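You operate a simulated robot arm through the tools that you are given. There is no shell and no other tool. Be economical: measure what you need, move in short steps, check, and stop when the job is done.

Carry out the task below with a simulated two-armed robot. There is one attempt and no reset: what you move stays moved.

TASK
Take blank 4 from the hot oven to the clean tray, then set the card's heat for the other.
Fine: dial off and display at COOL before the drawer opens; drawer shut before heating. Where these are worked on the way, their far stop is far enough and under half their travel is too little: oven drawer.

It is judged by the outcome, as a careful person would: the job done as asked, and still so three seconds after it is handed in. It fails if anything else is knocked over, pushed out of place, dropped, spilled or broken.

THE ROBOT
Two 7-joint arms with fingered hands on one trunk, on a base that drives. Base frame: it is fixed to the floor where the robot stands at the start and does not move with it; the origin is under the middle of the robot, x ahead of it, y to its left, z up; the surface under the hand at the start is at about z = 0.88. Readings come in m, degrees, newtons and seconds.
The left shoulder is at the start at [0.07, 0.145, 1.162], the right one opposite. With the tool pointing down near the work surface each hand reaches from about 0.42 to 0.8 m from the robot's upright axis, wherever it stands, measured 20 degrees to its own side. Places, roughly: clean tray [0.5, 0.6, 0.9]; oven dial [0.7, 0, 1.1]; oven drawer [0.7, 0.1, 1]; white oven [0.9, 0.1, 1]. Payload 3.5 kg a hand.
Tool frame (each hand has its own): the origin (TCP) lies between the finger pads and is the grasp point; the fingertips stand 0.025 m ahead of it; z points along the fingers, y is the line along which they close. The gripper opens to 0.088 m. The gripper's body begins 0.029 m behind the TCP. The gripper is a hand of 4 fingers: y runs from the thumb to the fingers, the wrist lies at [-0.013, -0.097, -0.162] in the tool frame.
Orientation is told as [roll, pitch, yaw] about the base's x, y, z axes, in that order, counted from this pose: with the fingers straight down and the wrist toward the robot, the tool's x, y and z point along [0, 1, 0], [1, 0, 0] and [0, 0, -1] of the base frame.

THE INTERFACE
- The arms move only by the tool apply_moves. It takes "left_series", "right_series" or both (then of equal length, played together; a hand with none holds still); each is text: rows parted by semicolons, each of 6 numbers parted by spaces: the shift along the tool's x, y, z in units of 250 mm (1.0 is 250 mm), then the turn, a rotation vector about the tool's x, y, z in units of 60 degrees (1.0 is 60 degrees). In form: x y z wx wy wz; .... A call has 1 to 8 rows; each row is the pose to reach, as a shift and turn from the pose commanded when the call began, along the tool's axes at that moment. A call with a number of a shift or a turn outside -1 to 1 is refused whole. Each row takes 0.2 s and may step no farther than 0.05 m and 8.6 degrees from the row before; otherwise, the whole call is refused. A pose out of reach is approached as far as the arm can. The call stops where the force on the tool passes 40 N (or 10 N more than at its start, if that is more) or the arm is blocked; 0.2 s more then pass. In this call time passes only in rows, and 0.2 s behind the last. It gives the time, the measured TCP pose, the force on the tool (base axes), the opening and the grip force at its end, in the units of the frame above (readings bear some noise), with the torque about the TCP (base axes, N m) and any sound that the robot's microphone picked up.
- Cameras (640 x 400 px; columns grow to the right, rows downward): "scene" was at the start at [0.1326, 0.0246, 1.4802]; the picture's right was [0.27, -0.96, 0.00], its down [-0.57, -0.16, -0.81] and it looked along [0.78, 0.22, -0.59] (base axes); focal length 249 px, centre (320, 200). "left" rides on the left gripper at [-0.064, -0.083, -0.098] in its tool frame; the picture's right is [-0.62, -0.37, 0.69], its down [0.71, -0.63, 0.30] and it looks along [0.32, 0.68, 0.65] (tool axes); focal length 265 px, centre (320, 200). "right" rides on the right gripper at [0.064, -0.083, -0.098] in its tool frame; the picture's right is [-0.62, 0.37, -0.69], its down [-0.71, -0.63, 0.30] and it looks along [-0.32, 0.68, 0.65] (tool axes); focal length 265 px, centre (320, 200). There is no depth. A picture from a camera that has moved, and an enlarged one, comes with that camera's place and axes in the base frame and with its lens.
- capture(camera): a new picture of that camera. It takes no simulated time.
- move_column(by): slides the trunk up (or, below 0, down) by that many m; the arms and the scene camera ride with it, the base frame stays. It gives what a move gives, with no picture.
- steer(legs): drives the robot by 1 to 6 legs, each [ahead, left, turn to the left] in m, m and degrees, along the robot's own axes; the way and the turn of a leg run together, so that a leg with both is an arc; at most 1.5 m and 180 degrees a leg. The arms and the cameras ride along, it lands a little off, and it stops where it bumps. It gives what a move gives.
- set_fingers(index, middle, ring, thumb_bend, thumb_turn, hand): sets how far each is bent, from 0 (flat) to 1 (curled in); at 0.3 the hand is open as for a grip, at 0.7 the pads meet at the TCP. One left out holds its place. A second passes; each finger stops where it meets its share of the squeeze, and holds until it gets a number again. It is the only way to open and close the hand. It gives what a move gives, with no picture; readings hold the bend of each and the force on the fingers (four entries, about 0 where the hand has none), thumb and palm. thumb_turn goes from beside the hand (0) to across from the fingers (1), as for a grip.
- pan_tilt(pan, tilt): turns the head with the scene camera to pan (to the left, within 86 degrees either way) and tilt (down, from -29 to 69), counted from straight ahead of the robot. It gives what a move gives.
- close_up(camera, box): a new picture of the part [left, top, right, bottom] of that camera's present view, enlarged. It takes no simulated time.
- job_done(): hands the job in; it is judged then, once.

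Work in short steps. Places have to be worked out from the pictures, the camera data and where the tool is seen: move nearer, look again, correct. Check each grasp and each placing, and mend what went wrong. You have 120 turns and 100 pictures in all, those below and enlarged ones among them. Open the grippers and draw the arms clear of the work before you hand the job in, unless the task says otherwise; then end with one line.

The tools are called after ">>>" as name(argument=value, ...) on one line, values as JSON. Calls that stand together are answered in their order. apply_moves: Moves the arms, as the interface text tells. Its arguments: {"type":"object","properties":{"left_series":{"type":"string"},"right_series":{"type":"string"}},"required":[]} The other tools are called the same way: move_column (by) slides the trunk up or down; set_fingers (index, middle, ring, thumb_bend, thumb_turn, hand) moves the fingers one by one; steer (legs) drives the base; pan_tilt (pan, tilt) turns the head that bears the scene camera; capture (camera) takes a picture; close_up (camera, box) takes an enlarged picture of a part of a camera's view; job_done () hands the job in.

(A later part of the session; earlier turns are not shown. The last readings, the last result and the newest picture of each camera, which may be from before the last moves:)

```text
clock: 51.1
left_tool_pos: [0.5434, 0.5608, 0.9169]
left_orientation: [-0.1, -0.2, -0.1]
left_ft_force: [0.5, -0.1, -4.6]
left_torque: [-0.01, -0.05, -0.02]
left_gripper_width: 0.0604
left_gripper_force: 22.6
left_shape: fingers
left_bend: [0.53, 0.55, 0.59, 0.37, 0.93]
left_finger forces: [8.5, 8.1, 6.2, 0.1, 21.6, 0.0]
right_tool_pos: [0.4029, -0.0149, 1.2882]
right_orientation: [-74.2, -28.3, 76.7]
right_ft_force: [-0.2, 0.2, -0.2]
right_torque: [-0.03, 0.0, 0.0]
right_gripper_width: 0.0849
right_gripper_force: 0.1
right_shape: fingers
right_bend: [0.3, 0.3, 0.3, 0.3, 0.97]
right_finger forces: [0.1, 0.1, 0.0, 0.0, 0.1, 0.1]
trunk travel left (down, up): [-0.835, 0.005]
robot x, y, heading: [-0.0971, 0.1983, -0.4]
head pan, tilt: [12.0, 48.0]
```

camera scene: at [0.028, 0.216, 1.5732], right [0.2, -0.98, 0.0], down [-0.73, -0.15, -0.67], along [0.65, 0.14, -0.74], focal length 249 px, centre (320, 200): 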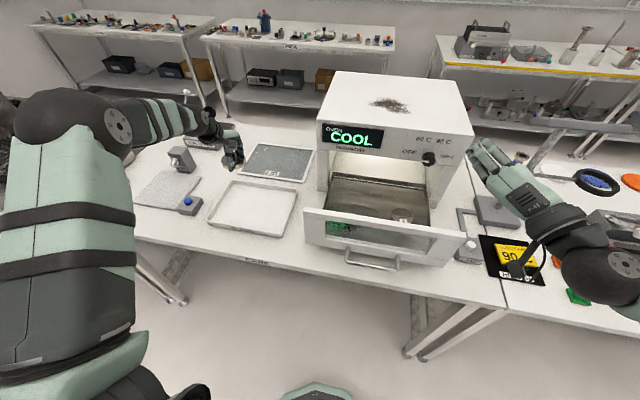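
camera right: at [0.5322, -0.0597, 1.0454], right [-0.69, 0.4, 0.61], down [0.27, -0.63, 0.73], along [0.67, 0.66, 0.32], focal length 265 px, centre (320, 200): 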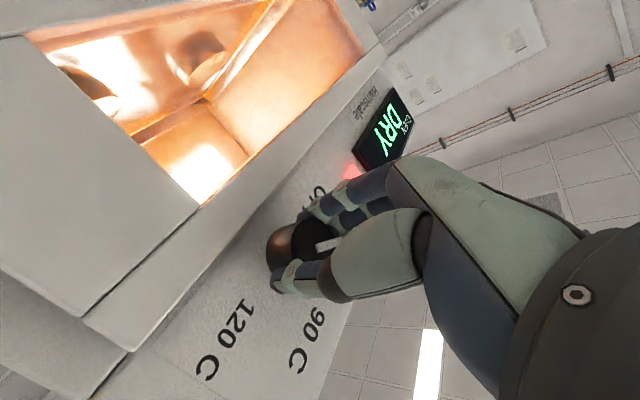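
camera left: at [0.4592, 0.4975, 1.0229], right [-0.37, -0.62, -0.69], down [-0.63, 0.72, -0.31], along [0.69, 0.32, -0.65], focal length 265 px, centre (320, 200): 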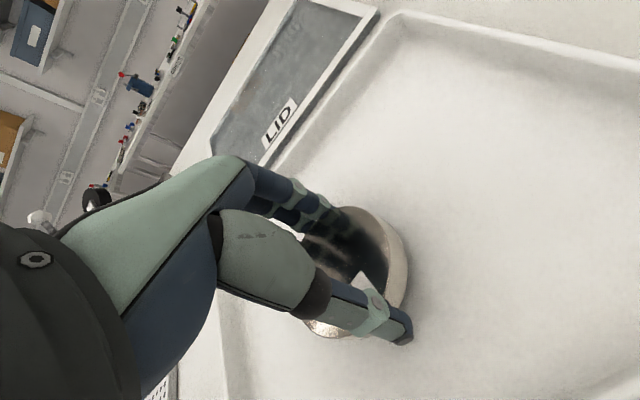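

Still free, so another 6 mm.

>>> apply_moves(left_series="0 0 0.012 0 0 0; 0 0 0.024 0 0 0")

```text
clock: 51.7
left_tool_pos: [0.5434, 0.5608, 0.9139]
left_orientation: [0.0, -0.7, -0.3]
left_ft_force: [1.3, 0.7, 7.1]
left_torque: [0.09, -0.32, 0.06]
left_gripper_width: 0.0603
left_gripper_force: 29.3
left_shape: fingers
left_bend: [0.53, 0.55, 0.59, 0.37, 0.93]
left_finger forces: [8.2, 20.9, 6.3, 0.0, 22.5, 0.0]
right_tool_pos: [0.4006, -0.0156, 1.2896]
right_orientation: [-74.3, -28.4, 77.0]
right_ft_force: [-0.5, 0.1, 0.0]
right_torque: [-0.02, 0.0, 0.02]
right_gripper_width: 0.0846
right_gripper_force: 0.0
right_shape: fingers
right_bend: [0.3, 0.3, 0.3, 0.3, 0.97]
right_finger forces: [0.0, 0.0, 0.0, 0.1, 0.0, 0.1]
trunk travel left (down, up): [-0.835, 0.005]
robot x, y, heading: [-0.0993, 0.1955, -0.2]
head pan, tilt: [12.0, 48.0]
```

Contact with the tray floor. I'll release slightly first, then fully, and rise.

>>> set_fingers(hand="left", index=0.3, middle=0.3, ring=0.3, thumb_bend=0.25)

>>> apply_moves(left_series="0 0 -0.08 0 0 0; 0 0 -0.2 0 0 0; 0 0 -0.36 0 0 0; 0 0 -0.52 0 0 0; 0 0 -0.7 0 0 0; 0 0 -0.85 0 0 0")

>>> capture(camera="left")

>>> capture(camera="scene")

```text
clock: 52.7
left_tool_pos: [0.5435, 0.5608, 0.9119]
left_orientation: [0.0, -0.3, -0.2]
left_ft_force: [-0.1, 0.2, 0.7]
left_torque: [-0.01, -0.01, 0.01]
left_gripper_width: 0.0887
left_gripper_force: 0.0
left_shape: fingers
left_bend: [0.3, 0.3, 0.3, 0.24, 0.97]
left_finger forces: [0.1, 0.0, 0.0, 0.0, 0.6, 0.0]
right_tool_pos: [0.403, -0.0149, 1.2882]
right_orientation: [-74.2, -28.3, 76.8]
right_ft_force: [-0.1, -0.4, -0.1]
right_torque: [-0.02, 0.0, -0.07]
right_gripper_width: 0.0848
right_gripper_force: 0.0
right_shape: fingers
right_bend: [0.3, 0.3, 0.3, 0.3, 0.97]
right_finger forces: [0.1, 0.1, 0.1, 0.0, 0.0, 0.0]
trunk travel left (down, up): [-0.835, 0.005]
robot x, y, heading: [-0.0982, 0.1988, -0.6]
head pan, tilt: [12.0, 48.0]
```

```text
clock: 54.1
left_tool_pos: [0.5419, 0.56, 1.1264]
left_orientation: [0.0, -0.3, -0.2]
left_ft_force: [-0.2, -0.7, -0.6]
left_torque: [0.03, -0.01, -0.01]
left_gripper_width: 0.0884
left_gripper_force: 0.1
left_shape: fingers
left_bend: [0.3, 0.3, 0.3, 0.25, 0.97]
left_finger forces: [0.1, 0.1, 0.0, 0.1, 0.0, 0.0]
right_tool_pos: [0.4008, -0.0156, 1.2883]
right_orientation: [-74.3, -28.3, 76.8]
right_ft_force: [0.0, -0.4, -0.5]
right_torque: [-0.02, 0.03, -0.02]
right_gripper_width: 0.085
right_gripper_force: 0.1
right_shape: fingers
right_bend: [0.3, 0.3, 0.3, 0.3, 0.97]
right_finger forces: [0.0, 0.0, 0.0, 0.1, 0.0, 0.0]
trunk travel left (down, up): [-0.835, 0.005]
robot x, y, heading: [-0.0974, 0.1978, -0.3]
head pan, tilt: [12.0, 48.0]
```

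```text
45 pictures are left
camera left: at [0.4574, 0.4958, 1.2233], right [-0.37, -0.62, -0.69], down [-0.63, 0.72, -0.31], along [0.69, 0.32, -0.65], focal length 265 px, centre (320, 200)
```

left: 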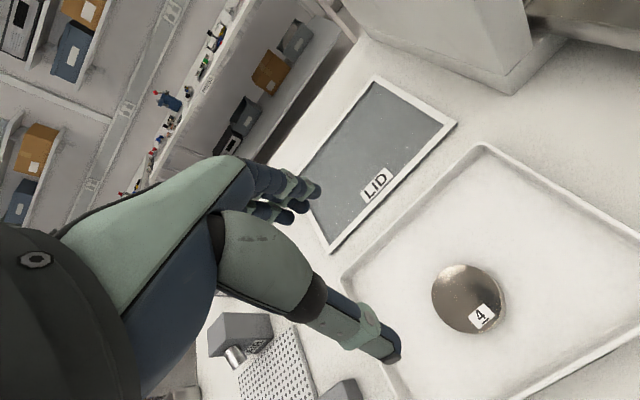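

```text
44 pictures are left
camera scene: at [0.0258, 0.2137, 1.5734], right [0.2, -0.98, 0.0], down [-0.73, -0.15, -0.67], along [0.66, 0.14, -0.74], focal length 249 px, centre (320, 200)
```

scene: 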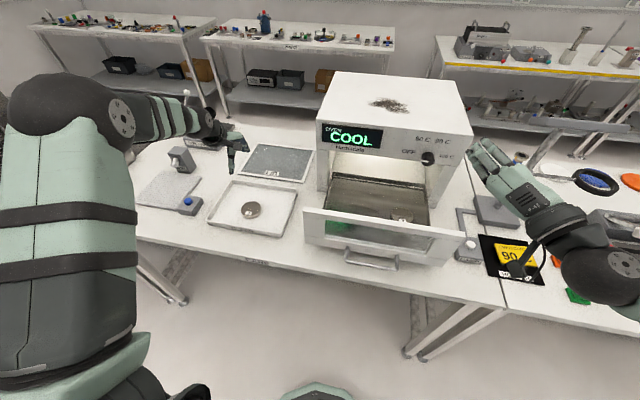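

Blank 4 rests in the clean tray. To shut the drawer, I'll raise the left hand, return the base to where it was when the drawer came open, and lower the trunk.

>>> apply_moves(left_series="0 0 -0.18 0 0 0; 0 0 -0.36 0 0 0; 0 0 -0.5 0 0 0")

>>> steer(legs=[[-0.17, 0, 0.3], [0, -0.2, 0]])

>>> move_column(by=-0.11)

>>> capture(camera="left")

```text
clock: 54.9
left_tool_pos: [0.5426, 0.5603, 1.2497]
left_orientation: [0.0, -0.2, -0.3]
left_ft_force: [0.5, 0.6, 0.1]
left_torque: [0.0, 0.02, 0.02]
left_gripper_width: 0.0886
left_gripper_force: 0.0
left_shape: fingers
left_bend: [0.3, 0.3, 0.3, 0.25, 0.97]
left_finger forces: [0.1, 0.1, 0.1, 0.1, 0.1, 0.0]
right_tool_pos: [0.4017, -0.0156, 1.288]
right_orientation: [-74.3, -28.4, 76.9]
right_ft_force: [-0.4, -0.5, 0.0]
right_torque: [0.03, 0.02, 0.01]
right_gripper_width: 0.0845
right_gripper_force: 0.0
right_shape: fingers
right_bend: [0.3, 0.3, 0.3, 0.3, 0.97]
right_finger forces: [0.1, 0.0, 0.0, 0.0, 0.0, 0.0]
trunk travel left (down, up): [-0.835, 0.005]
robot x, y, heading: [-0.0967, 0.1938, -0.3]
head pan, tilt: [12.0, 48.0]
```

```text
clock: 57.5
left_tool_pos: [0.3698, 0.3693, 1.2492]
left_orientation: [-0.2, -0.3, 0.0]
left_ft_force: [-0.7, 0.7, -0.8]
left_torque: [0.0, 0.01, -0.02]
left_gripper_width: 0.0887
left_gripper_force: 0.0
left_shape: fingers
left_bend: [0.3, 0.3, 0.3, 0.25, 0.97]
left_finger forces: [0.0, 0.1, 0.0, 0.0, 0.0, 0.1]
right_tool_pos: [0.2292, -0.2076, 1.2893]
right_orientation: [-74.3, -28.2, 77.0]
right_ft_force: [0.2, 0.4, -0.3]
right_torque: [0.0, 0.0, -0.01]
right_gripper_width: 0.0848
right_gripper_force: 0.0
right_shape: fingers
right_bend: [0.3, 0.3, 0.3, 0.3, 0.97]
right_finger forces: [0.1, 0.0, 0.1, 0.0, 0.0, 0.1]
trunk travel left (down, up): [-0.835, 0.005]
robot x, y, heading: [-0.2748, -0.0013, 0.1]
head pan, tilt: [12.0, 48.0]
```

```text
clock: 58.9
left_tool_pos: [0.368, 0.3647, 1.1406]
left_orientation: [0.0, -0.3, 0.0]
left_ft_force: [0.1, -0.1, 0.5]
left_torque: [-0.01, -0.02, 0.0]
left_gripper_width: 0.0886
left_gripper_force: 0.0
left_shape: fingers
left_bend: [0.3, 0.3, 0.3, 0.25, 0.97]
left_finger forces: [0.1, 0.0, 0.0, 0.1, 0.0, 0.0]
right_tool_pos: [0.2295, -0.2116, 1.1769]
right_orientation: [-74.3, -28.5, 77.0]
right_ft_force: [-0.9, -0.1, 0.6]
right_torque: [-0.03, 0.02, -0.03]
right_gripper_width: 0.0845
right_gripper_force: 0.1
right_shape: fingers
right_bend: [0.3, 0.3, 0.3, 0.3, 0.97]
right_finger forces: [0.0, 0.0, 0.1, 0.0, 0.0, 0.0]
trunk travel left (down, up): [-0.725, 0.115]
robot x, y, heading: [-0.2709, -0.0002, -0.1]
head pan, tilt: [12.0, 48.0]
```

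```text
43 pictures are left
camera left: at [0.2844, 0.3003, 1.2375], right [-0.36, -0.62, -0.69], down [-0.63, 0.71, -0.31], along [0.69, 0.32, -0.65], focal length 265 px, centre (320, 200)
```

left: 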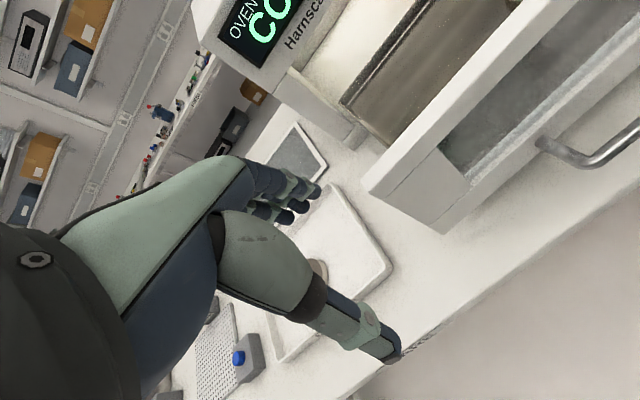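

The handle bar is now at x≈0.378, y 0.07–0.21. I'll bring the tilted, half-closed left hand to a standoff before it.

>>> set_fingers(hand="left", index=0.45, middle=0.45, ring=0.45, thumb_bend=0.45)

>>> apply_moves(left_series="-0.15 -0.1 0 0 0 0; -0.3 -0.2 0 -0.1 0 0; -0.47 -0.2 0.05 -0.2 0 0; -0.64 -0.2 0.15 -0.3 0 0; -0.79 -0.2 0.27 -0.4 0 0; -0.94 -0.2 0.40 -0.5 0 0")

>>> capture(camera="left")

```text
clock: 59.9
left_tool_pos: [0.3694, 0.3653, 1.1395]
left_orientation: [0.0, -0.3, 0.0]
left_ft_force: [-0.4, -0.5, -0.2]
left_torque: [0.02, -0.02, 0.0]
left_gripper_width: 0.0531
left_gripper_force: 0.1
left_shape: fingers
left_bend: [0.45, 0.45, 0.45, 0.45, 0.97]
left_finger forces: [0.1, 0.0, 0.1, 0.0, 0.1, 0.0]
right_tool_pos: [0.2299, -0.2119, 1.1785]
right_orientation: [-74.2, -28.3, 77.0]
right_ft_force: [0.2, -0.5, -0.2]
right_torque: [0.02, 0.0, 0.01]
right_gripper_width: 0.0847
right_gripper_force: 0.0
right_shape: fingers
right_bend: [0.3, 0.3, 0.3, 0.3, 0.97]
right_finger forces: [0.0, 0.0, 0.0, 0.0, 0.0, 0.1]
trunk travel left (down, up): [-0.725, 0.115]
robot x, y, heading: [-0.2741, -0.0017, -0.2]
head pan, tilt: [12.0, 48.0]
```

```text
clock: 61.3
left_tool_pos: [0.3201, 0.1251, 1.0401]
left_orientation: [0.0, -30.4, 0.0]
left_ft_force: [0.4, -0.4, -0.4]
left_torque: [-0.01, 0.0, -0.01]
left_gripper_width: 0.053
left_gripper_force: 0.1
left_shape: fingers
left_bend: [0.45, 0.45, 0.45, 0.45, 0.97]
left_finger forces: [0.0, 0.0, 0.1, 0.0, 0.1, 0.0]
right_tool_pos: [0.2304, -0.2133, 1.177]
right_orientation: [-74.1, -28.4, 77.0]
right_ft_force: [-0.1, 0.5, -0.3]
right_torque: [0.0, -0.01, 0.03]
right_gripper_width: 0.085
right_gripper_force: 0.1
right_shape: fingers
right_bend: [0.3, 0.3, 0.3, 0.3, 0.97]
right_finger forces: [0.0, 0.0, 0.0, 0.1, 0.0, 0.0]
trunk travel left (down, up): [-0.725, 0.115]
robot x, y, heading: [-0.2739, -0.0015, 0.1]
head pan, tilt: [12.0, 48.0]
```

```text
42 pictures are left
camera left: at [0.1988, 0.0606, 1.0823], right [0.03, -0.62, -0.78], down [-0.39, 0.71, -0.58], along [0.92, 0.32, -0.22], focal length 265 px, centre (320, 200)
```

left: 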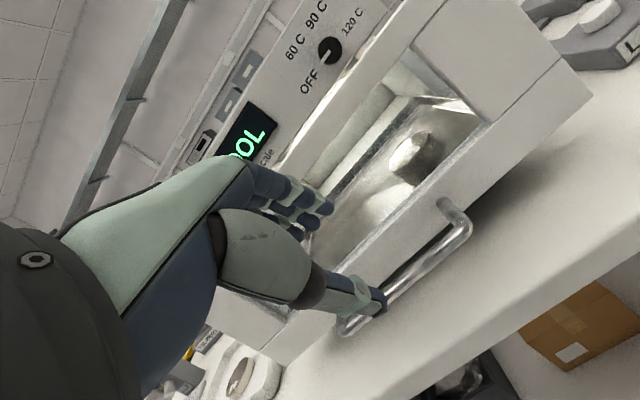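

The view matches, with the bar at about x 0.372. I'll advance onto it and close.

>>> apply_moves(left_series="0.01 -0.01 0.15 0 0 0; 0.02 -0.02 0.3 0 0 0; 0.02 -0.028 0.43 0 0 0")

>>> set_fingers(hand="left", index=0.8, middle=0.8, ring=0.8, thumb_bend=0.75)

>>> capture(camera="left")

```text
clock: 62.1
left_tool_pos: [0.3676, 0.1349, 0.9433]
left_orientation: [-0.1, -30.3, 0.1]
left_ft_force: [-0.6, 0.0, 0.0]
left_torque: [0.04, -0.01, 0.02]
left_gripper_width: 0.0531
left_gripper_force: 0.1
left_shape: fingers
left_bend: [0.45, 0.45, 0.45, 0.45, 0.97]
left_finger forces: [0.0, 0.0, 0.1, 0.0, 0.1, 0.1]
right_tool_pos: [0.229, -0.2104, 1.1776]
right_orientation: [-74.2, -28.2, 77.0]
right_ft_force: [0.1, -0.4, 0.4]
right_torque: [0.0, 0.03, 0.0]
right_gripper_width: 0.0847
right_gripper_force: 0.0
right_shape: fingers
right_bend: [0.3, 0.3, 0.3, 0.3, 0.97]
right_finger forces: [0.0, 0.0, 0.0, 0.0, 0.0, 0.1]
trunk travel left (down, up): [-0.725, 0.115]
robot x, y, heading: [-0.2729, -0.0007, -0.1]
head pan, tilt: [12.0, 48.0]
```

```text
clock: 63.1
left_tool_pos: [0.372, 0.1355, 0.9405]
left_orientation: [0.0, -30.0, 0.1]
left_ft_force: [17.7, 0.3, -12.6]
left_torque: [-0.21, 0.02, -0.27]
left_gripper_width: 0.0
left_gripper_force: 9.7
left_shape: fingers
left_bend: [0.78, 0.78, 0.77, 0.71, 0.97]
left_finger forces: [0.1, 7.2, 12.4, 0.1, 0.0, 0.0]
right_tool_pos: [0.2355, -0.2109, 1.1763]
right_orientation: [-73.9, -28.3, 76.8]
right_ft_force: [-0.6, -0.5, -0.4]
right_torque: [-0.03, -0.03, 0.0]
right_gripper_width: 0.0845
right_gripper_force: 0.1
right_shape: fingers
right_bend: [0.3, 0.3, 0.3, 0.3, 0.97]
right_finger forces: [0.0, 0.1, 0.0, 0.0, 0.1, 0.0]
trunk travel left (down, up): [-0.725, 0.115]
robot x, y, heading: [-0.2743, -0.0033, -0.2]
head pan, tilt: [12.0, 48.0]
```

```text
41 pictures are left
camera left: at [0.2509, 0.0706, 0.9839], right [0.03, -0.62, -0.78], down [-0.39, 0.71, -0.58], along [0.92, 0.32, -0.23], focal length 265 px, centre (320, 200)
```

left: 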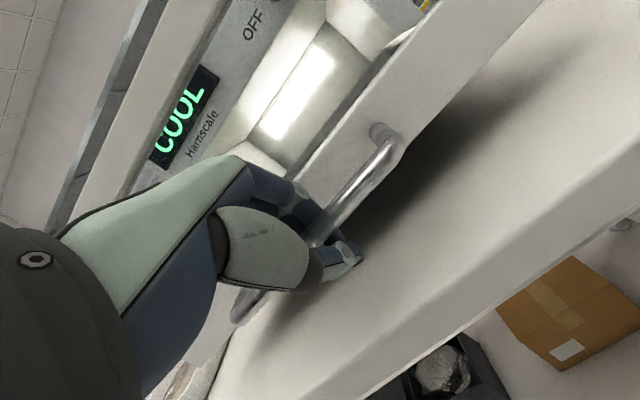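

Hooked on the bar. I'll drive forward to push the drawer in, mostly at first.

>>> steer(legs=[[0.2, 0, 0]])

>>> capture(camera="left")

```text
clock: 64.7
left_tool_pos: [0.5687, 0.1364, 0.9428]
left_orientation: [0.0, -30.0, 0.2]
left_ft_force: [-2.5, -2.4, -14.1]
left_torque: [-0.22, -0.09, -0.06]
left_gripper_width: 0.0001
left_gripper_force: 7.5
left_shape: fingers
left_bend: [0.79, 0.79, 0.78, 0.69, 0.97]
left_finger forces: [0.0, 2.5, 7.3, 0.0, 5.0, 0.0]
right_tool_pos: [0.4332, -0.2102, 1.1773]
right_orientation: [-74.2, -28.2, 77.1]
right_ft_force: [-0.6, 0.0, 0.4]
right_torque: [0.0, -0.02, 0.01]
right_gripper_width: 0.0845
right_gripper_force: 0.0
right_shape: fingers
right_bend: [0.3, 0.3, 0.3, 0.3, 0.97]
right_finger forces: [0.0, 0.0, 0.1, 0.0, 0.1, 0.0]
trunk travel left (down, up): [-0.725, 0.115]
robot x, y, heading: [-0.0727, -0.0044, 0.0]
head pan, tilt: [12.0, 48.0]
```

```text
40 pictures are left
camera left: at [0.4471, 0.0715, 0.9854], right [0.03, -0.62, -0.78], down [-0.39, 0.71, -0.58], along [0.92, 0.33, -0.22], focal length 265 px, centre (320, 200)
```

left: 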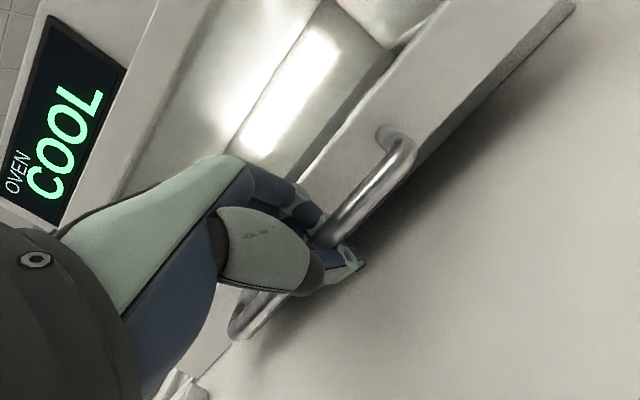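

About 4–5 cm remain. I'll push the rest with the arm until it meets the stop.

>>> apply_moves(left_series="0 0.05 0.029 0 0 0; 0 0.1 0.058 0 0 0; 0 0.135 0.078 0 0 0; 0 0.16 0.092 0 0 0; 0 0.18 0.104 0 0 0; 0 0.2 0.115 0 0 0; 0 0.22 0.127 0 0 0")

>>> capture(camera="left")

>>> capture(camera="scene")

```text
clock: 66.3
left_tool_pos: [0.6291, 0.137, 0.9429]
left_orientation: [-0.2, -29.9, 0.2]
left_ft_force: [-14.9, -1.7, -10.7]
left_torque: [-0.05, -0.11, -0.06]
left_gripper_width: 0.0
left_gripper_force: 9.1
left_shape: fingers
left_bend: [0.79, 0.8, 0.79, 0.69, 0.96]
left_finger forces: [0.0, 0.0, 2.5, 0.1, 15.8, 0.0]
right_tool_pos: [0.429, -0.2092, 1.1798]
right_orientation: [-74.3, -28.4, 77.2]
right_ft_force: [0.3, 0.2, 0.7]
right_torque: [-0.03, -0.01, 0.02]
right_gripper_width: 0.0847
right_gripper_force: 0.1
right_shape: fingers
right_bend: [0.3, 0.3, 0.3, 0.3, 0.97]
right_finger forces: [0.1, 0.1, 0.1, 0.0, 0.0, 0.0]
trunk travel left (down, up): [-0.725, 0.115]
robot x, y, heading: [-0.0742, 0.0005, 0.1]
head pan, tilt: [12.0, 48.0]
```

```text
39 pictures are left
camera left: at [0.5066, 0.0716, 0.9858], right [0.03, -0.62, -0.78], down [-0.4, 0.71, -0.58], along [0.92, 0.33, -0.23], focal length 265 px, centre (320, 200)
```

left: 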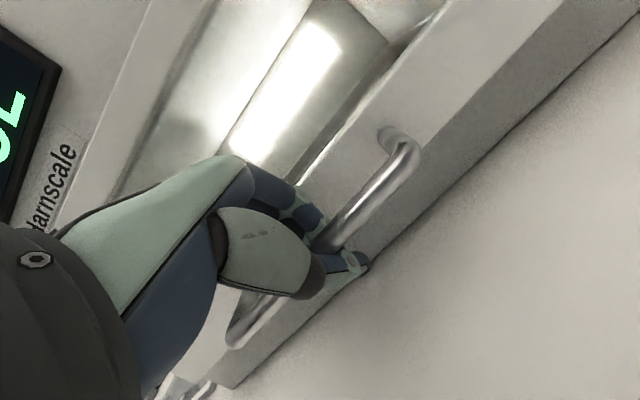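

```text
38 pictures are left
camera scene: at [0.0525, 0.017, 1.4635], right [0.21, -0.98, 0.0], down [-0.73, -0.16, -0.67], along [0.66, 0.14, -0.74], focal length 249 px, centre (320, 200)
```

scene: 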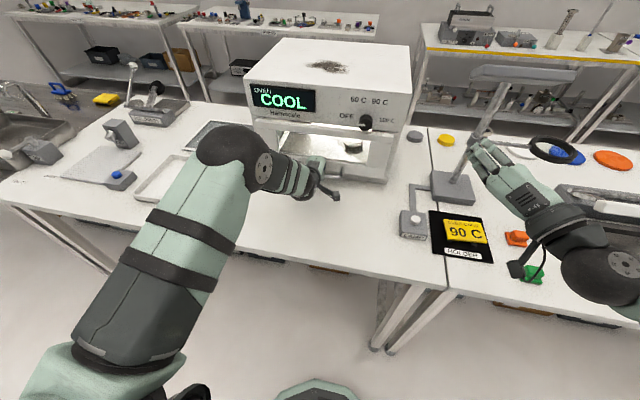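

It looks closed, with 15 N of resistance. A small extra push will confirm the stop.

>>> apply_moves(left_series="0 0.02 0.012 0 0 0; 0 0.035 0.02 0 0 0")

>>> close_up(camera="scene", box=[230, 70, 430, 210])

```text
clock: 66.9
left_tool_pos: [0.6342, 0.1362, 0.9442]
left_orientation: [0.0, -30.0, 0.1]
left_ft_force: [-32.7, -1.4, -7.6]
left_torque: [0.04, -0.19, -0.09]
left_gripper_width: 0.0047
left_gripper_force: 15.2
left_shape: fingers
left_bend: [0.8, 0.8, 0.8, 0.66, 0.96]
left_finger forces: [0.0, 3.1, 0.0, 0.0, 28.4, 0.1]
right_tool_pos: [0.424, -0.2099, 1.1816]
right_orientation: [-74.5, -28.4, 77.3]
right_ft_force: [0.0, -0.1, 0.0]
right_torque: [-0.02, 0.0, 0.0]
right_gripper_width: 0.0848
right_gripper_force: 0.0
right_shape: fingers
right_bend: [0.3, 0.3, 0.3, 0.3, 0.97]
right_finger forces: [0.0, 0.0, 0.0, 0.0, 0.1, 0.1]
trunk travel left (down, up): [-0.725, 0.115]
robot x, y, heading: [-0.0723, 0.0013, 0.3]
head pan, tilt: [12.0, 48.0]
```

```text
2.86 times, centred on (330, 140) of scene
camera zoom: at [0.0469, 0.0167, 1.464], right [0.21, -0.98, 0.0], down [-0.72, -0.16, -0.67], along [0.66, 0.14, -0.74], focal length 710 px, centre (291, 371)
```

zoom: 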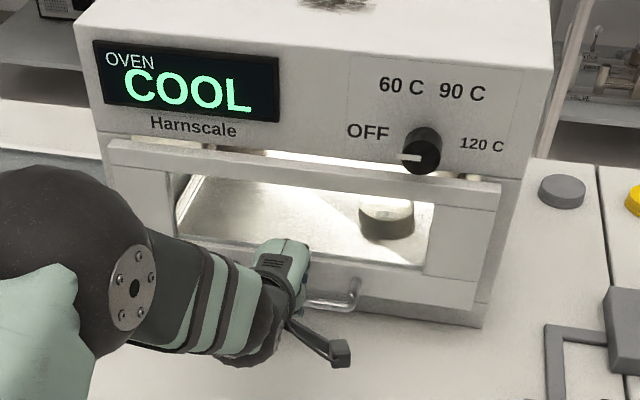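

The drawer is against its stop (33 N) and shut. I'll open the left hand and withdraw along the fingers, as before.

>>> set_fingers(hand="left", index=0.4, middle=0.4, ring=0.4, thumb_bend=0.3)

>>> apply_moves(left_series="0 0 -0.13 0 0 0; 0 0 -0.28 0 0 0; 0 0 -0.42 0 0 0; 0.1 0.06 -0.55 0.1 0 0; 0.2 0.12 -0.68 0.2 0 0; 0.35 0.14 -0.78 0.3 0 0; 0.52 0.15 -0.84 0.4 0 0; 0.7 0.17 -0.86 0.5 0 0")

>>> close_up(camera="scene", box=[230, 70, 430, 210])

```text
clock: 67.9
left_tool_pos: [0.6319, 0.1377, 0.9467]
left_orientation: [0.1, -29.9, 0.2]
left_ft_force: [-38.0, -0.2, -4.6]
left_torque: [-0.13, -0.11, 0.43]
left_gripper_width: 0.0472
left_gripper_force: 18.7
left_shape: fingers
left_bend: [0.65, 0.7, 0.69, 0.3, 0.97]
left_finger forces: [10.8, 15.0, 12.0, 0.0, 0.0, 0.1]
right_tool_pos: [0.4232, -0.2099, 1.1812]
right_orientation: [-74.7, -28.4, 77.5]
right_ft_force: [-0.3, -0.1, 0.1]
right_torque: [-0.01, 0.01, -0.01]
right_gripper_width: 0.0845
right_gripper_force: 0.0
right_shape: fingers
right_bend: [0.3, 0.3, 0.3, 0.3, 0.97]
right_finger forces: [0.0, 0.0, 0.0, 0.0, 0.1, 0.1]
trunk travel left (down, up): [-0.725, 0.115]
robot x, y, heading: [-0.0714, 0.0012, 0.1]
head pan, tilt: [12.0, 48.0]
```

```text
clock: 69.7
left_tool_pos: [0.5712, 0.3124, 1.1497]
left_orientation: [-0.2, 0.0, 0.1]
left_ft_force: [0.0, 0.8, -0.6]
left_torque: [0.0, 0.0, -0.01]
left_gripper_width: 0.0738
left_gripper_force: 0.0
left_shape: fingers
left_bend: [0.4, 0.4, 0.4, 0.3, 0.97]
left_finger forces: [0.0, 0.0, 0.0, 0.0, 0.0, 0.0]
right_tool_pos: [0.4318, -0.2097, 1.1774]
right_orientation: [-74.2, -28.4, 77.2]
right_ft_force: [0.2, 0.1, 0.2]
right_torque: [-0.02, 0.05, 0.02]
right_gripper_width: 0.0846
right_gripper_force: 0.0
right_shape: fingers
right_bend: [0.3, 0.3, 0.3, 0.3, 0.97]
right_finger forces: [0.1, 0.0, 0.1, 0.0, 0.1, 0.0]
trunk travel left (down, up): [-0.725, 0.115]
robot x, y, heading: [-0.0703, 0.001, 0.3]
head pan, tilt: [12.0, 48.0]
```

```text
2.86 times, centred on (330, 140) of scene
camera zoom: at [0.0562, 0.0186, 1.4631], right [0.21, -0.98, 0.0], down [-0.73, -0.16, -0.67], along [0.65, 0.14, -0.74], focal length 710 px, centre (291, 371)
```

zoom: 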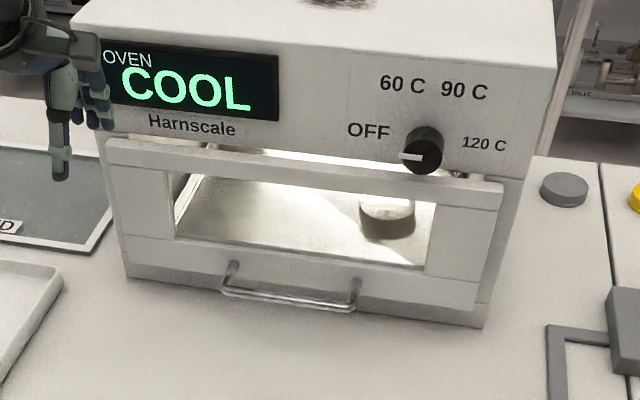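

The drawer is shut with blank 3 inside. I'll nudge the base forward 2 cm, then bring the right hand to the knob standoff, rolled left for a clockwise turn, while the left moves clear.

>>> steer(legs=[[0.022, 0, 0]])

>>> apply_moves(right_series="0.1 0.128 0.075 -0.025 -0.033 -0.038; 0.2 0.256 0.15 -0.05 -0.066 -0.075; 0.306 0.384 0.227 -0.077 -0.1 -0.113; 0.408 0.512 0.3 -0.1 -0.133 -0.15; 0.51 0.64 0.378 -0.128 -0.166 -0.188; 0.612 0.768 0.454 -0.153 -0.2 -0.226", left_series="0.03 -0.08 -0.05 0 0 0; 0.06 -0.16 -0.1 0 0 0; 0.1 -0.24 -0.16 0 0 0; 0.13 -0.32 -0.21 0 0 0; 0.16 -0.4 -0.26 0 0 0; 0.2 -0.48 -0.32 0 0 0")

>>> capture(camera="right")

>>> capture(camera="scene")

```text
clock: 70.5
left_tool_pos: [0.5881, 0.31, 1.1543]
left_orientation: [-0.1, -0.5, 0.1]
left_ft_force: [0.1, -0.8, 0.5]
left_torque: [-0.01, 0.0, 0.0]
left_gripper_width: 0.0739
left_gripper_force: 0.1
left_shape: fingers
left_bend: [0.4, 0.4, 0.4, 0.3, 0.97]
left_finger forces: [0.1, 0.0, 0.1, 0.0, 0.0, 0.1]
right_tool_pos: [0.4461, -0.2114, 1.1822]
right_orientation: [-74.7, -28.4, 77.4]
right_ft_force: [0.2, 0.2, -0.4]
right_torque: [0.01, 0.0, -0.01]
right_gripper_width: 0.0846
right_gripper_force: 0.0
right_shape: fingers
right_bend: [0.3, 0.3, 0.3, 0.3, 0.97]
right_finger forces: [0.0, 0.0, 0.0, 0.0, 0.0, 0.0]
trunk travel left (down, up): [-0.725, 0.115]
robot x, y, heading: [-0.0498, -0.0011, 0.1]
head pan, tilt: [12.0, 48.0]
```

```text
clock: 71.9
left_tool_pos: [0.471, 0.3646, 1.231]
left_orientation: [-0.2, -0.2, 0.1]
left_ft_force: [0.1, -0.9, -0.5]
left_torque: [0.03, -0.01, -0.01]
left_gripper_width: 0.074
left_gripper_force: 0.0
left_shape: fingers
left_bend: [0.4, 0.4, 0.4, 0.3, 0.97]
left_finger forces: [0.1, 0.0, 0.0, 0.1, 0.1, 0.1]
right_tool_pos: [0.5709, 0.0273, 1.1113]
right_orientation: [-91.0, -16.1, 89.0]
right_ft_force: [-0.8, 0.3, -0.4]
right_torque: [0.02, 0.01, -0.02]
right_gripper_width: 0.0846
right_gripper_force: 0.1
right_shape: fingers
right_bend: [0.3, 0.3, 0.3, 0.3, 0.97]
right_finger forces: [0.0, 0.0, 0.0, 0.0, 0.1, 0.0]
trunk travel left (down, up): [-0.725, 0.115]
robot x, y, heading: [-0.0499, 0.001, -0.1]
head pan, tilt: [12.0, 48.0]
```

```text
35 pictures are left
camera right: at [0.4733, -0.0327, 1.0249], right [-0.7, 0.2, 0.69], down [0.28, -0.81, 0.52], along [0.66, 0.55, 0.51], focal length 265 px, centre (320, 200)
```

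right: 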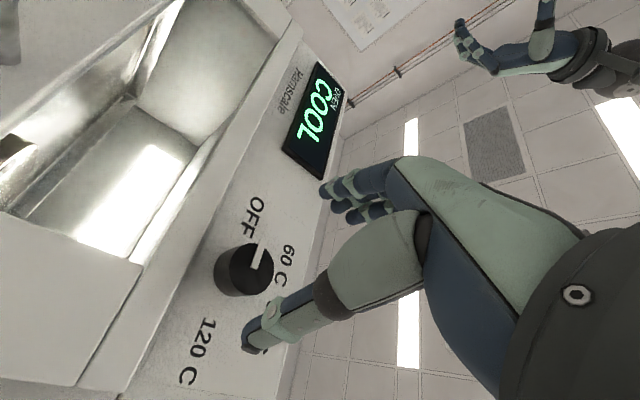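

```text
34 pictures are left
camera scene: at [0.0761, 0.0192, 1.4633], right [0.21, -0.98, 0.0], down [-0.73, -0.16, -0.67], along [0.65, 0.14, -0.74], focal length 249 px, centre (320, 200)
```

scene: 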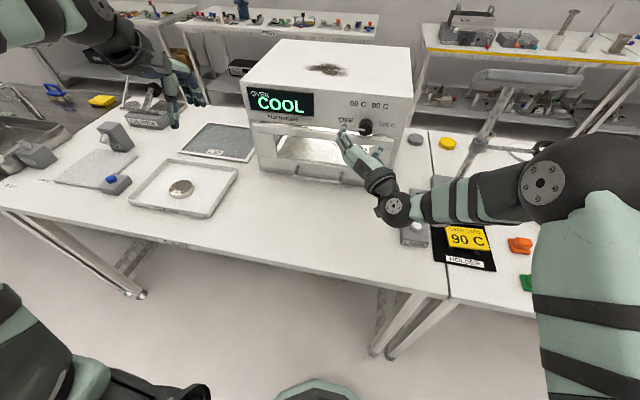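

The hand is aligned at roll −74°, and the knob front is confirmed at (0.645, 0.022, 1.1135). I'll advance to straddle it.

>>> apply_moves(right_series="-0.006 -0.006 0.12 0 0 0; -0.012 -0.012 0.2 0 0 0; -0.012 -0.012 0.245 0 0 0")

>>> capture(camera="right")

```text
clock: 72.7
left_tool_pos: [0.4728, 0.3611, 1.2309]
left_orientation: [-0.1, -0.2, 0.2]
left_ft_force: [0.5, -0.5, 1.0]
left_torque: [0.02, 0.0, -0.02]
left_gripper_width: 0.074
left_gripper_force: 0.0
left_shape: fingers
left_bend: [0.4, 0.4, 0.4, 0.3, 0.97]
left_finger forces: [0.0, 0.0, 0.0, 0.0, 0.0, 0.1]
right_tool_pos: [0.6354, 0.0166, 1.1155]
right_orientation: [-90.8, -16.1, 88.8]
right_ft_force: [0.3, -0.2, 0.5]
right_torque: [0.01, 0.05, 0.0]
right_gripper_width: 0.085
right_gripper_force: 0.1
right_shape: fingers
right_bend: [0.3, 0.3, 0.3, 0.3, 0.97]
right_finger forces: [0.1, 0.0, 0.0, 0.1, 0.0, 0.0]
trunk travel left (down, up): [-0.725, 0.115]
robot x, y, heading: [-0.0499, 0.0008, 0.5]
head pan, tilt: [12.0, 48.0]
```

```text
33 pictures are left
camera right: at [0.5365, -0.043, 1.0285], right [-0.7, 0.2, 0.69], down [0.28, -0.81, 0.52], along [0.66, 0.55, 0.51], focal length 265 px, centre (320, 200)
```

right: 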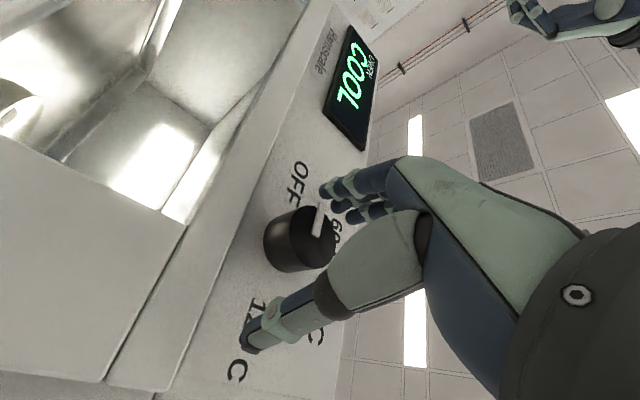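

The knob is 3–5 mm off the grip centre. I'll correct that and close.

>>> apply_moves(right_series="0.014 0.012 0 0 0 0")

>>> set_fingers(hand="right", index=0.75, middle=0.75, ring=0.6, thumb_bend=0.75)

>>> capture(camera="right")

```text
clock: 73.1
left_tool_pos: [0.4719, 0.3632, 1.2304]
left_orientation: [-0.1, -0.3, 0.2]
left_ft_force: [0.1, 0.4, -0.5]
left_torque: [-0.01, 0.0, 0.01]
left_gripper_width: 0.0742
left_gripper_force: 0.1
left_shape: fingers
left_bend: [0.4, 0.4, 0.4, 0.3, 0.97]
left_finger forces: [0.1, 0.0, 0.0, 0.1, 0.2, 0.0]
right_tool_pos: [0.6348, 0.0201, 1.1124]
right_orientation: [-90.8, -16.1, 88.8]
right_ft_force: [-0.2, 0.0, -0.1]
right_torque: [0.0, 0.0, 0.01]
right_gripper_width: 0.0848
right_gripper_force: 0.1
right_shape: fingers
right_bend: [0.3, 0.3, 0.3, 0.3, 0.97]
right_finger forces: [0.0, 0.2, 0.0, 0.0, 0.1, 0.0]
trunk travel left (down, up): [-0.725, 0.115]
robot x, y, heading: [-0.0474, -0.0006, 0.2]
head pan, tilt: [12.0, 48.0]
```

```text
clock: 74.1
left_tool_pos: [0.4719, 0.3655, 1.2296]
left_orientation: [-0.2, -0.1, 0.2]
left_ft_force: [0.1, -0.6, 0.1]
left_torque: [0.02, 0.0, -0.03]
left_gripper_width: 0.0739
left_gripper_force: 0.0
left_shape: fingers
left_bend: [0.4, 0.4, 0.4, 0.3, 0.97]
left_finger forces: [0.1, 0.1, 0.1, 0.0, 0.0, 0.0]
right_tool_pos: [0.6344, 0.024, 1.1144]
right_orientation: [-90.9, -16.1, 89.0]
right_ft_force: [5.4, 8.4, 7.0]
right_torque: [-0.02, -0.12, 0.1]
right_gripper_width: 0.0272
right_gripper_force: 14.3
right_shape: fingers
right_bend: [0.57, 0.62, 0.6, 0.58, 0.96]
right_finger forces: [8.9, 10.6, 0.1, 0.0, 9.3, 0.0]
trunk travel left (down, up): [-0.725, 0.115]
robot x, y, heading: [-0.0505, 0.0041, -0.1]
head pan, tilt: [12.0, 48.0]
```

```text
32 pictures are left
camera right: at [0.5367, -0.0361, 1.0273], right [-0.7, 0.2, 0.69], down [0.28, -0.81, 0.52], along [0.66, 0.55, 0.51], focal length 265 px, centre (320, 200)
```

right: 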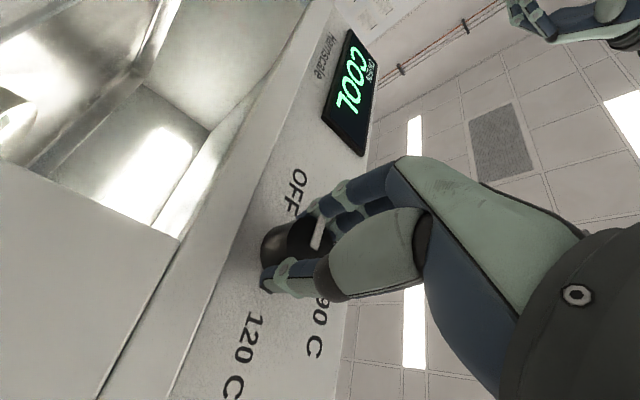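

A good grip on index, middle and thumb. I'll turn clockwise 47°.

>>> apply_moves(right_series="0 0 0 0 0 0.13; 0 0 0 0 0 0.26; 0 0 0 0 0 0.39; 0 0 0 0 0 0.52; 0 0 0 0 0 0.65; 0 0 0 0 0 0.78")

>>> capture(camera="right")

>>> close_up(camera="scene", box=[230, 70, 430, 210])

```text
clock: 75.5
left_tool_pos: [0.4712, 0.3624, 1.2308]
left_orientation: [-0.1, -0.3, 0.0]
left_ft_force: [-0.1, -0.9, 0.1]
left_torque: [0.0, 0.0, 0.03]
left_gripper_width: 0.0737
left_gripper_force: 0.1
left_shape: fingers
left_bend: [0.4, 0.4, 0.4, 0.3, 0.97]
left_finger forces: [0.0, 0.2, 0.0, 0.0, 0.0, 0.0]
right_tool_pos: [0.6345, 0.021, 1.1147]
right_orientation: [-92.0, -63.0, 90.3]
right_ft_force: [4.5, 4.8, 10.9]
right_torque: [-0.01, -0.12, 0.06]
right_gripper_width: 0.0271
right_gripper_force: 15.2
right_shape: fingers
right_bend: [0.56, 0.61, 0.6, 0.59, 0.96]
right_finger forces: [10.3, 10.5, 0.0, 0.1, 8.7, 0.1]
trunk travel left (down, up): [-0.725, 0.115]
robot x, y, heading: [-0.048, -0.0018, 0.1]
head pan, tilt: [12.0, 48.0]
```

```text
31 pictures are left
camera right: at [0.5388, 0.0429, 1.0088], right [-0.71, -0.37, 0.6], down [0.29, -0.93, -0.23], along [0.64, 0.01, 0.77], focal length 265 px, centre (320, 200)
```

right: 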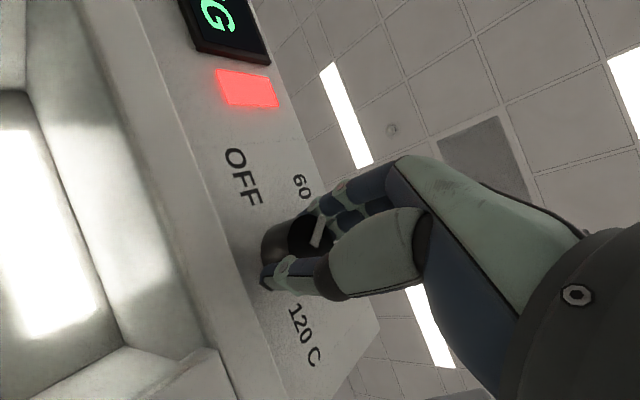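

```text
2.86 times, centred on (330, 140) of scene
camera zoom: at [0.0752, 0.018, 1.4635], right [0.21, -0.98, 0.0], down [-0.73, -0.16, -0.67], along [0.65, 0.14, -0.74], focal length 710 px, centre (291, 371)
```

zoom: 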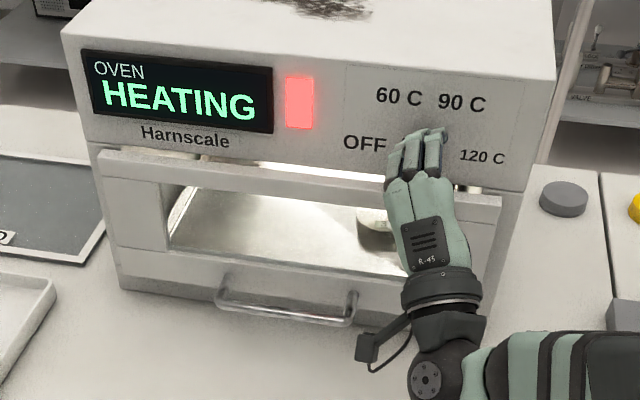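

HEATING is displayed. I'll continue clockwise 60°.

>>> apply_moves(right_series="0 0 0 0 0 0.125; 0 0 0 0 0 0.25; 0 0 0 0 0 0.375; 0 0 0 0 0 0.5; 0 0 0 0 0 0.625; 0 0 0 0 0 0.75; 0 0 0 0 0 0.875; 0 0 0 0 0 1.0")

>>> capture(camera="right")

>>> close_up(camera="scene", box=[230, 70, 430, 210])

```text
clock: 77.3
left_tool_pos: [0.4726, 0.3615, 1.2309]
left_orientation: [0.0, -0.1, 0.1]
left_ft_force: [-0.9, 0.3, 0.5]
left_torque: [-0.01, 0.02, -0.02]
left_gripper_width: 0.074
left_gripper_force: 0.1
left_shape: fingers
left_bend: [0.4, 0.4, 0.4, 0.3, 0.97]
left_finger forces: [0.1, 0.1, 0.0, 0.0, 0.1, 0.1]
right_tool_pos: [0.6341, 0.0195, 1.1141]
right_orientation: [91.4, -56.9, -92.6]
right_ft_force: [1.7, -4.1, 5.1]
right_torque: [0.03, 0.0, -0.03]
right_gripper_width: 0.0268
right_gripper_force: 14.6
right_shape: fingers
right_bend: [0.56, 0.62, 0.6, 0.59, 0.95]
right_finger forces: [8.5, 9.0, 0.1, 0.1, 11.0, 0.0]
trunk travel left (down, up): [-0.725, 0.115]
robot x, y, heading: [-0.0508, 0.0028, -0.1]
head pan, tilt: [12.0, 48.0]
```

```text
29 pictures are left
camera right: at [0.54, 0.1208, 1.0759], right [-0.71, -0.7, -0.04], down [0.31, -0.26, -0.91], along [0.63, -0.66, 0.4], focal length 265 px, centre (320, 200)
```

right: 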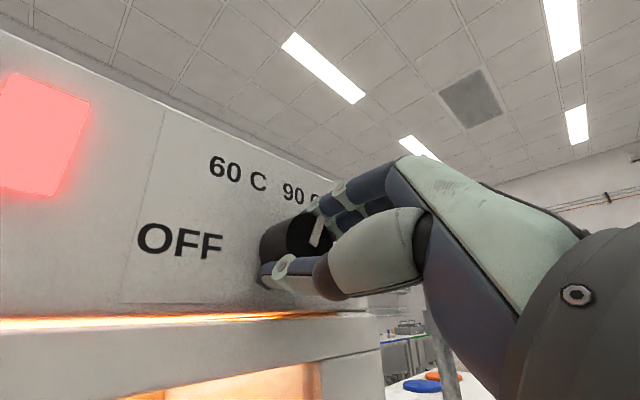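

```text
2.86 times, centred on (330, 140) of scene
camera zoom: at [0.0757, 0.0156, 1.4633], right [0.21, -0.98, 0.0], down [-0.73, -0.15, -0.67], along [0.65, 0.14, -0.74], focal length 710 px, centre (291, 371)
```

zoom: 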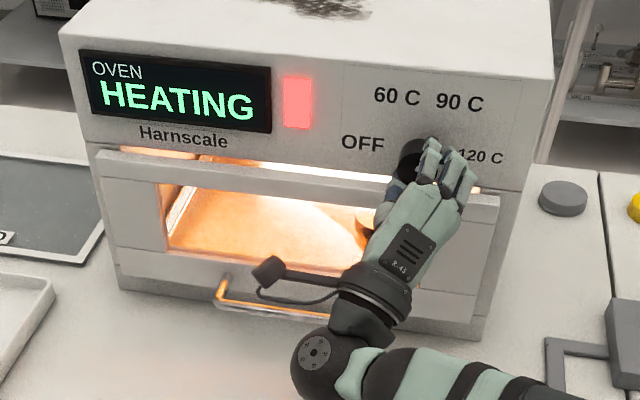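

The knob has turned 107° and the label geometry puts 90 C about 120° from OFF, so I'll add 12° more.

>>> apply_moves(right_series="0 0 0 0 0 0.1; 0 0 0 0 0 0.2")

>>> set_fingers(hand="right", index=0.3, middle=0.3, ring=0.3, thumb_bend=0.3)

>>> capture(camera="right")

>>> close_up(camera="scene", box=[230, 70, 430, 210])

```text
clock: 77.9
left_tool_pos: [0.4713, 0.3607, 1.2324]
left_orientation: [-0.1, -0.2, 0.0]
left_ft_force: [0.1, -0.1, 0.2]
left_torque: [0.02, 0.0, 0.01]
left_gripper_width: 0.0738
left_gripper_force: 0.1
left_shape: fingers
left_bend: [0.4, 0.4, 0.4, 0.3, 0.97]
left_finger forces: [0.0, 0.0, 0.0, 0.1, 0.0, 0.0]
right_tool_pos: [0.635, 0.0192, 1.1123]
right_orientation: [91.1, -45.0, -92.1]
right_ft_force: [-1.3, -5.4, 1.6]
right_torque: [0.01, 0.05, 0.04]
right_gripper_width: 0.0272
right_gripper_force: 14.3
right_shape: fingers
right_bend: [0.57, 0.62, 0.6, 0.59, 0.95]
right_finger forces: [8.1, 9.2, 0.1, 0.1, 11.8, 0.0]
trunk travel left (down, up): [-0.725, 0.115]
robot x, y, heading: [-0.0487, -0.0017, 0.0]
head pan, tilt: [12.0, 48.0]
```

```text
clock: 78.9
left_tool_pos: [0.4714, 0.362, 1.2304]
left_orientation: [-0.1, -0.2, 0.0]
left_ft_force: [0.0, -0.2, -0.4]
left_torque: [-0.01, 0.01, 0.0]
left_gripper_width: 0.074
left_gripper_force: 0.0
left_shape: fingers
left_bend: [0.4, 0.4, 0.4, 0.3, 0.97]
left_finger forces: [0.1, 0.1, 0.1, 0.1, 0.1, 0.0]
right_tool_pos: [0.6352, 0.0207, 1.1146]
right_orientation: [91.3, -45.2, -92.2]
right_ft_force: [-0.6, -0.5, 2.9]
right_torque: [0.12, -0.06, -0.03]
right_gripper_width: 0.0801
right_gripper_force: 1.8
right_shape: fingers
right_bend: [0.3, 0.3, 0.3, 0.34, 0.96]
right_finger forces: [0.0, 0.0, 0.0, 0.0, 3.5, 0.1]
trunk travel left (down, up): [-0.725, 0.115]
robot x, y, heading: [-0.0465, 0.0009, 0.2]
head pan, tilt: [12.0, 48.0]
```

```text
27 pictures are left
camera right: at [0.54, 0.1271, 1.098], right [-0.71, -0.68, -0.19], down [0.32, -0.07, -0.95], along [0.63, -0.73, 0.26], focal length 265 px, centre (320, 200)
```

right: 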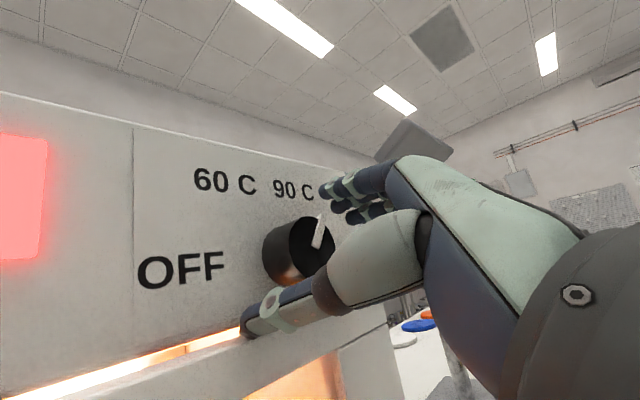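

```text
2.86 times, centred on (330, 140) of scene
camera zoom: at [0.0756, 0.0168, 1.4634], right [0.21, -0.98, 0.0], down [-0.73, -0.16, -0.67], along [0.65, 0.14, -0.74], focal length 710 px, centre (291, 371)
```

zoom: 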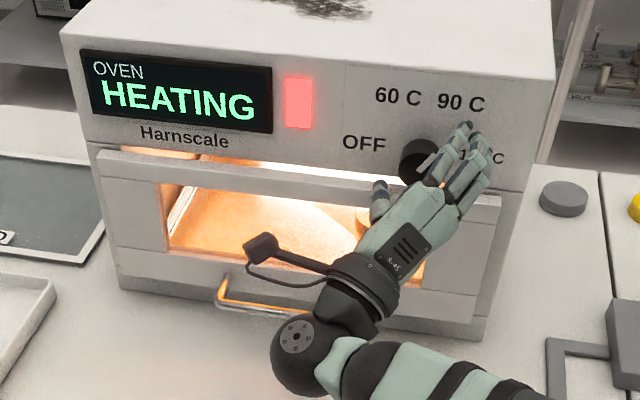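

Released; the thumb is grazing the rim. I'll pull straight back and read the pointer.

>>> apply_moves(right_series="0 0 -0.1 0 0 0; 0 0 -0.2 0 0 0; 0 0 -0.3 0 0 0")

>>> capture(camera="right")

>>> close_up(camera="scene", box=[310, 80, 410, 150])

```text
clock: 79.7
left_tool_pos: [0.473, 0.362, 1.2311]
left_orientation: [-0.1, -0.2, 0.0]
left_ft_force: [0.1, -0.5, 0.0]
left_torque: [0.0, 0.0, -0.02]
left_gripper_width: 0.0738
left_gripper_force: 0.2
left_shape: fingers
left_bend: [0.4, 0.4, 0.4, 0.3, 0.97]
left_finger forces: [0.1, 0.1, 0.0, 0.1, 0.0, 0.1]
right_tool_pos: [0.5631, 0.0223, 1.1126]
right_orientation: [91.1, -45.2, -92.3]
right_ft_force: [0.2, 0.9, -0.7]
right_torque: [0.0, -0.03, 0.0]
right_gripper_width: 0.0843
right_gripper_force: 0.0
right_shape: fingers
right_bend: [0.3, 0.3, 0.3, 0.3, 0.97]
right_finger forces: [0.0, 0.1, 0.0, 0.0, 0.0, 0.0]
right hand out of reach, approached as far as the arm can: row 3
trunk travel left (down, up): [-0.725, 0.115]
robot x, y, heading: [-0.0494, -0.003, -0.1]
head pan, tilt: [12.0, 48.0]
```

```text
25 pictures are left
camera right: at [0.4678, 0.1287, 1.0972], right [-0.71, -0.68, -0.19], down [0.31, -0.07, -0.95], along [0.63, -0.73, 0.26], focal length 265 px, centre (320, 200)
```

right: 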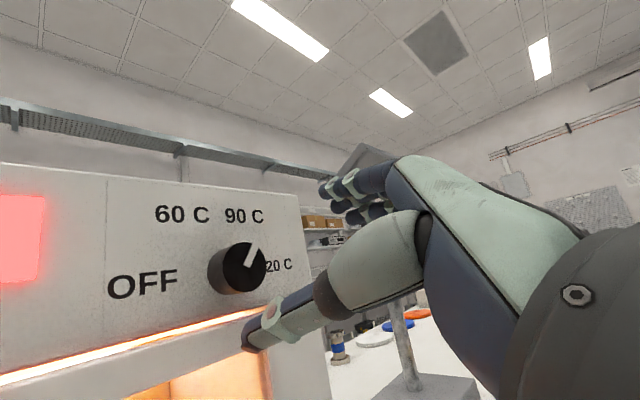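

```text
5.71 times, centred on (360, 115) of scene
camera zoom: at [0.0761, 0.0167, 1.4633], right [0.21, -0.98, 0.0], down [-0.73, -0.16, -0.67], along [0.65, 0.14, -0.74], focal length 1421 px, centre (91, 686)
```

zoom: 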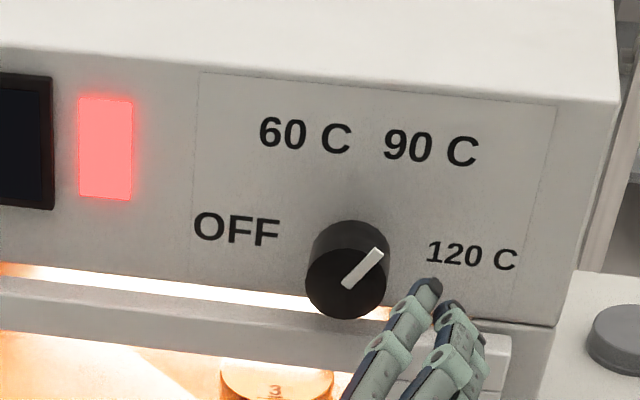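

The pointer looks near 90 C, at roughly 30–38° from vertical against about 29° for the label. I'll magnify both views to be sure.

>>> close_up(camera="scene", box=[345, 92, 395, 132])

>>> close_up(camera="right", box=[100, 190, 300, 320])

```text
10.00 times, centred on (370, 112) of scene
camera zoom: at [0.0761, 0.0167, 1.4633], right [0.21, -0.98, 0.0], down [-0.73, -0.16, -0.67], along [0.65, 0.14, -0.74], focal length 2486 px, centre (-180, 1080)
```

zoom: 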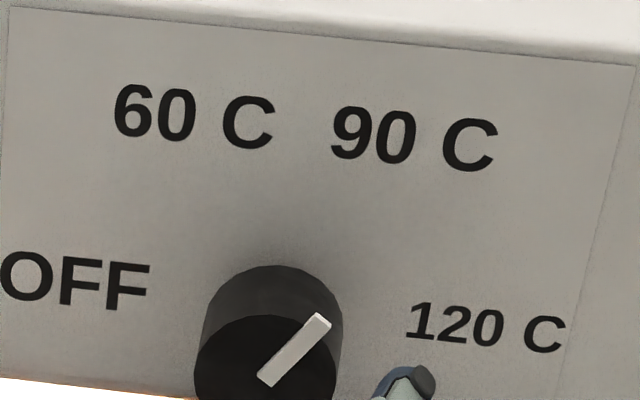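

```text
3.08 times, centred on (200, 255) of right
camera zoom: at [0.4678, 0.1287, 1.0972], right [-0.71, -0.68, -0.19], down [0.31, -0.07, -0.95], along [0.63, -0.73, 0.26], focal length 817 px, centre (689, 31)
```

zoom: 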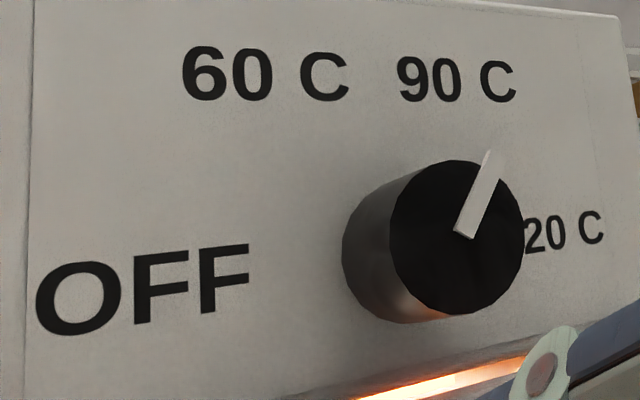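

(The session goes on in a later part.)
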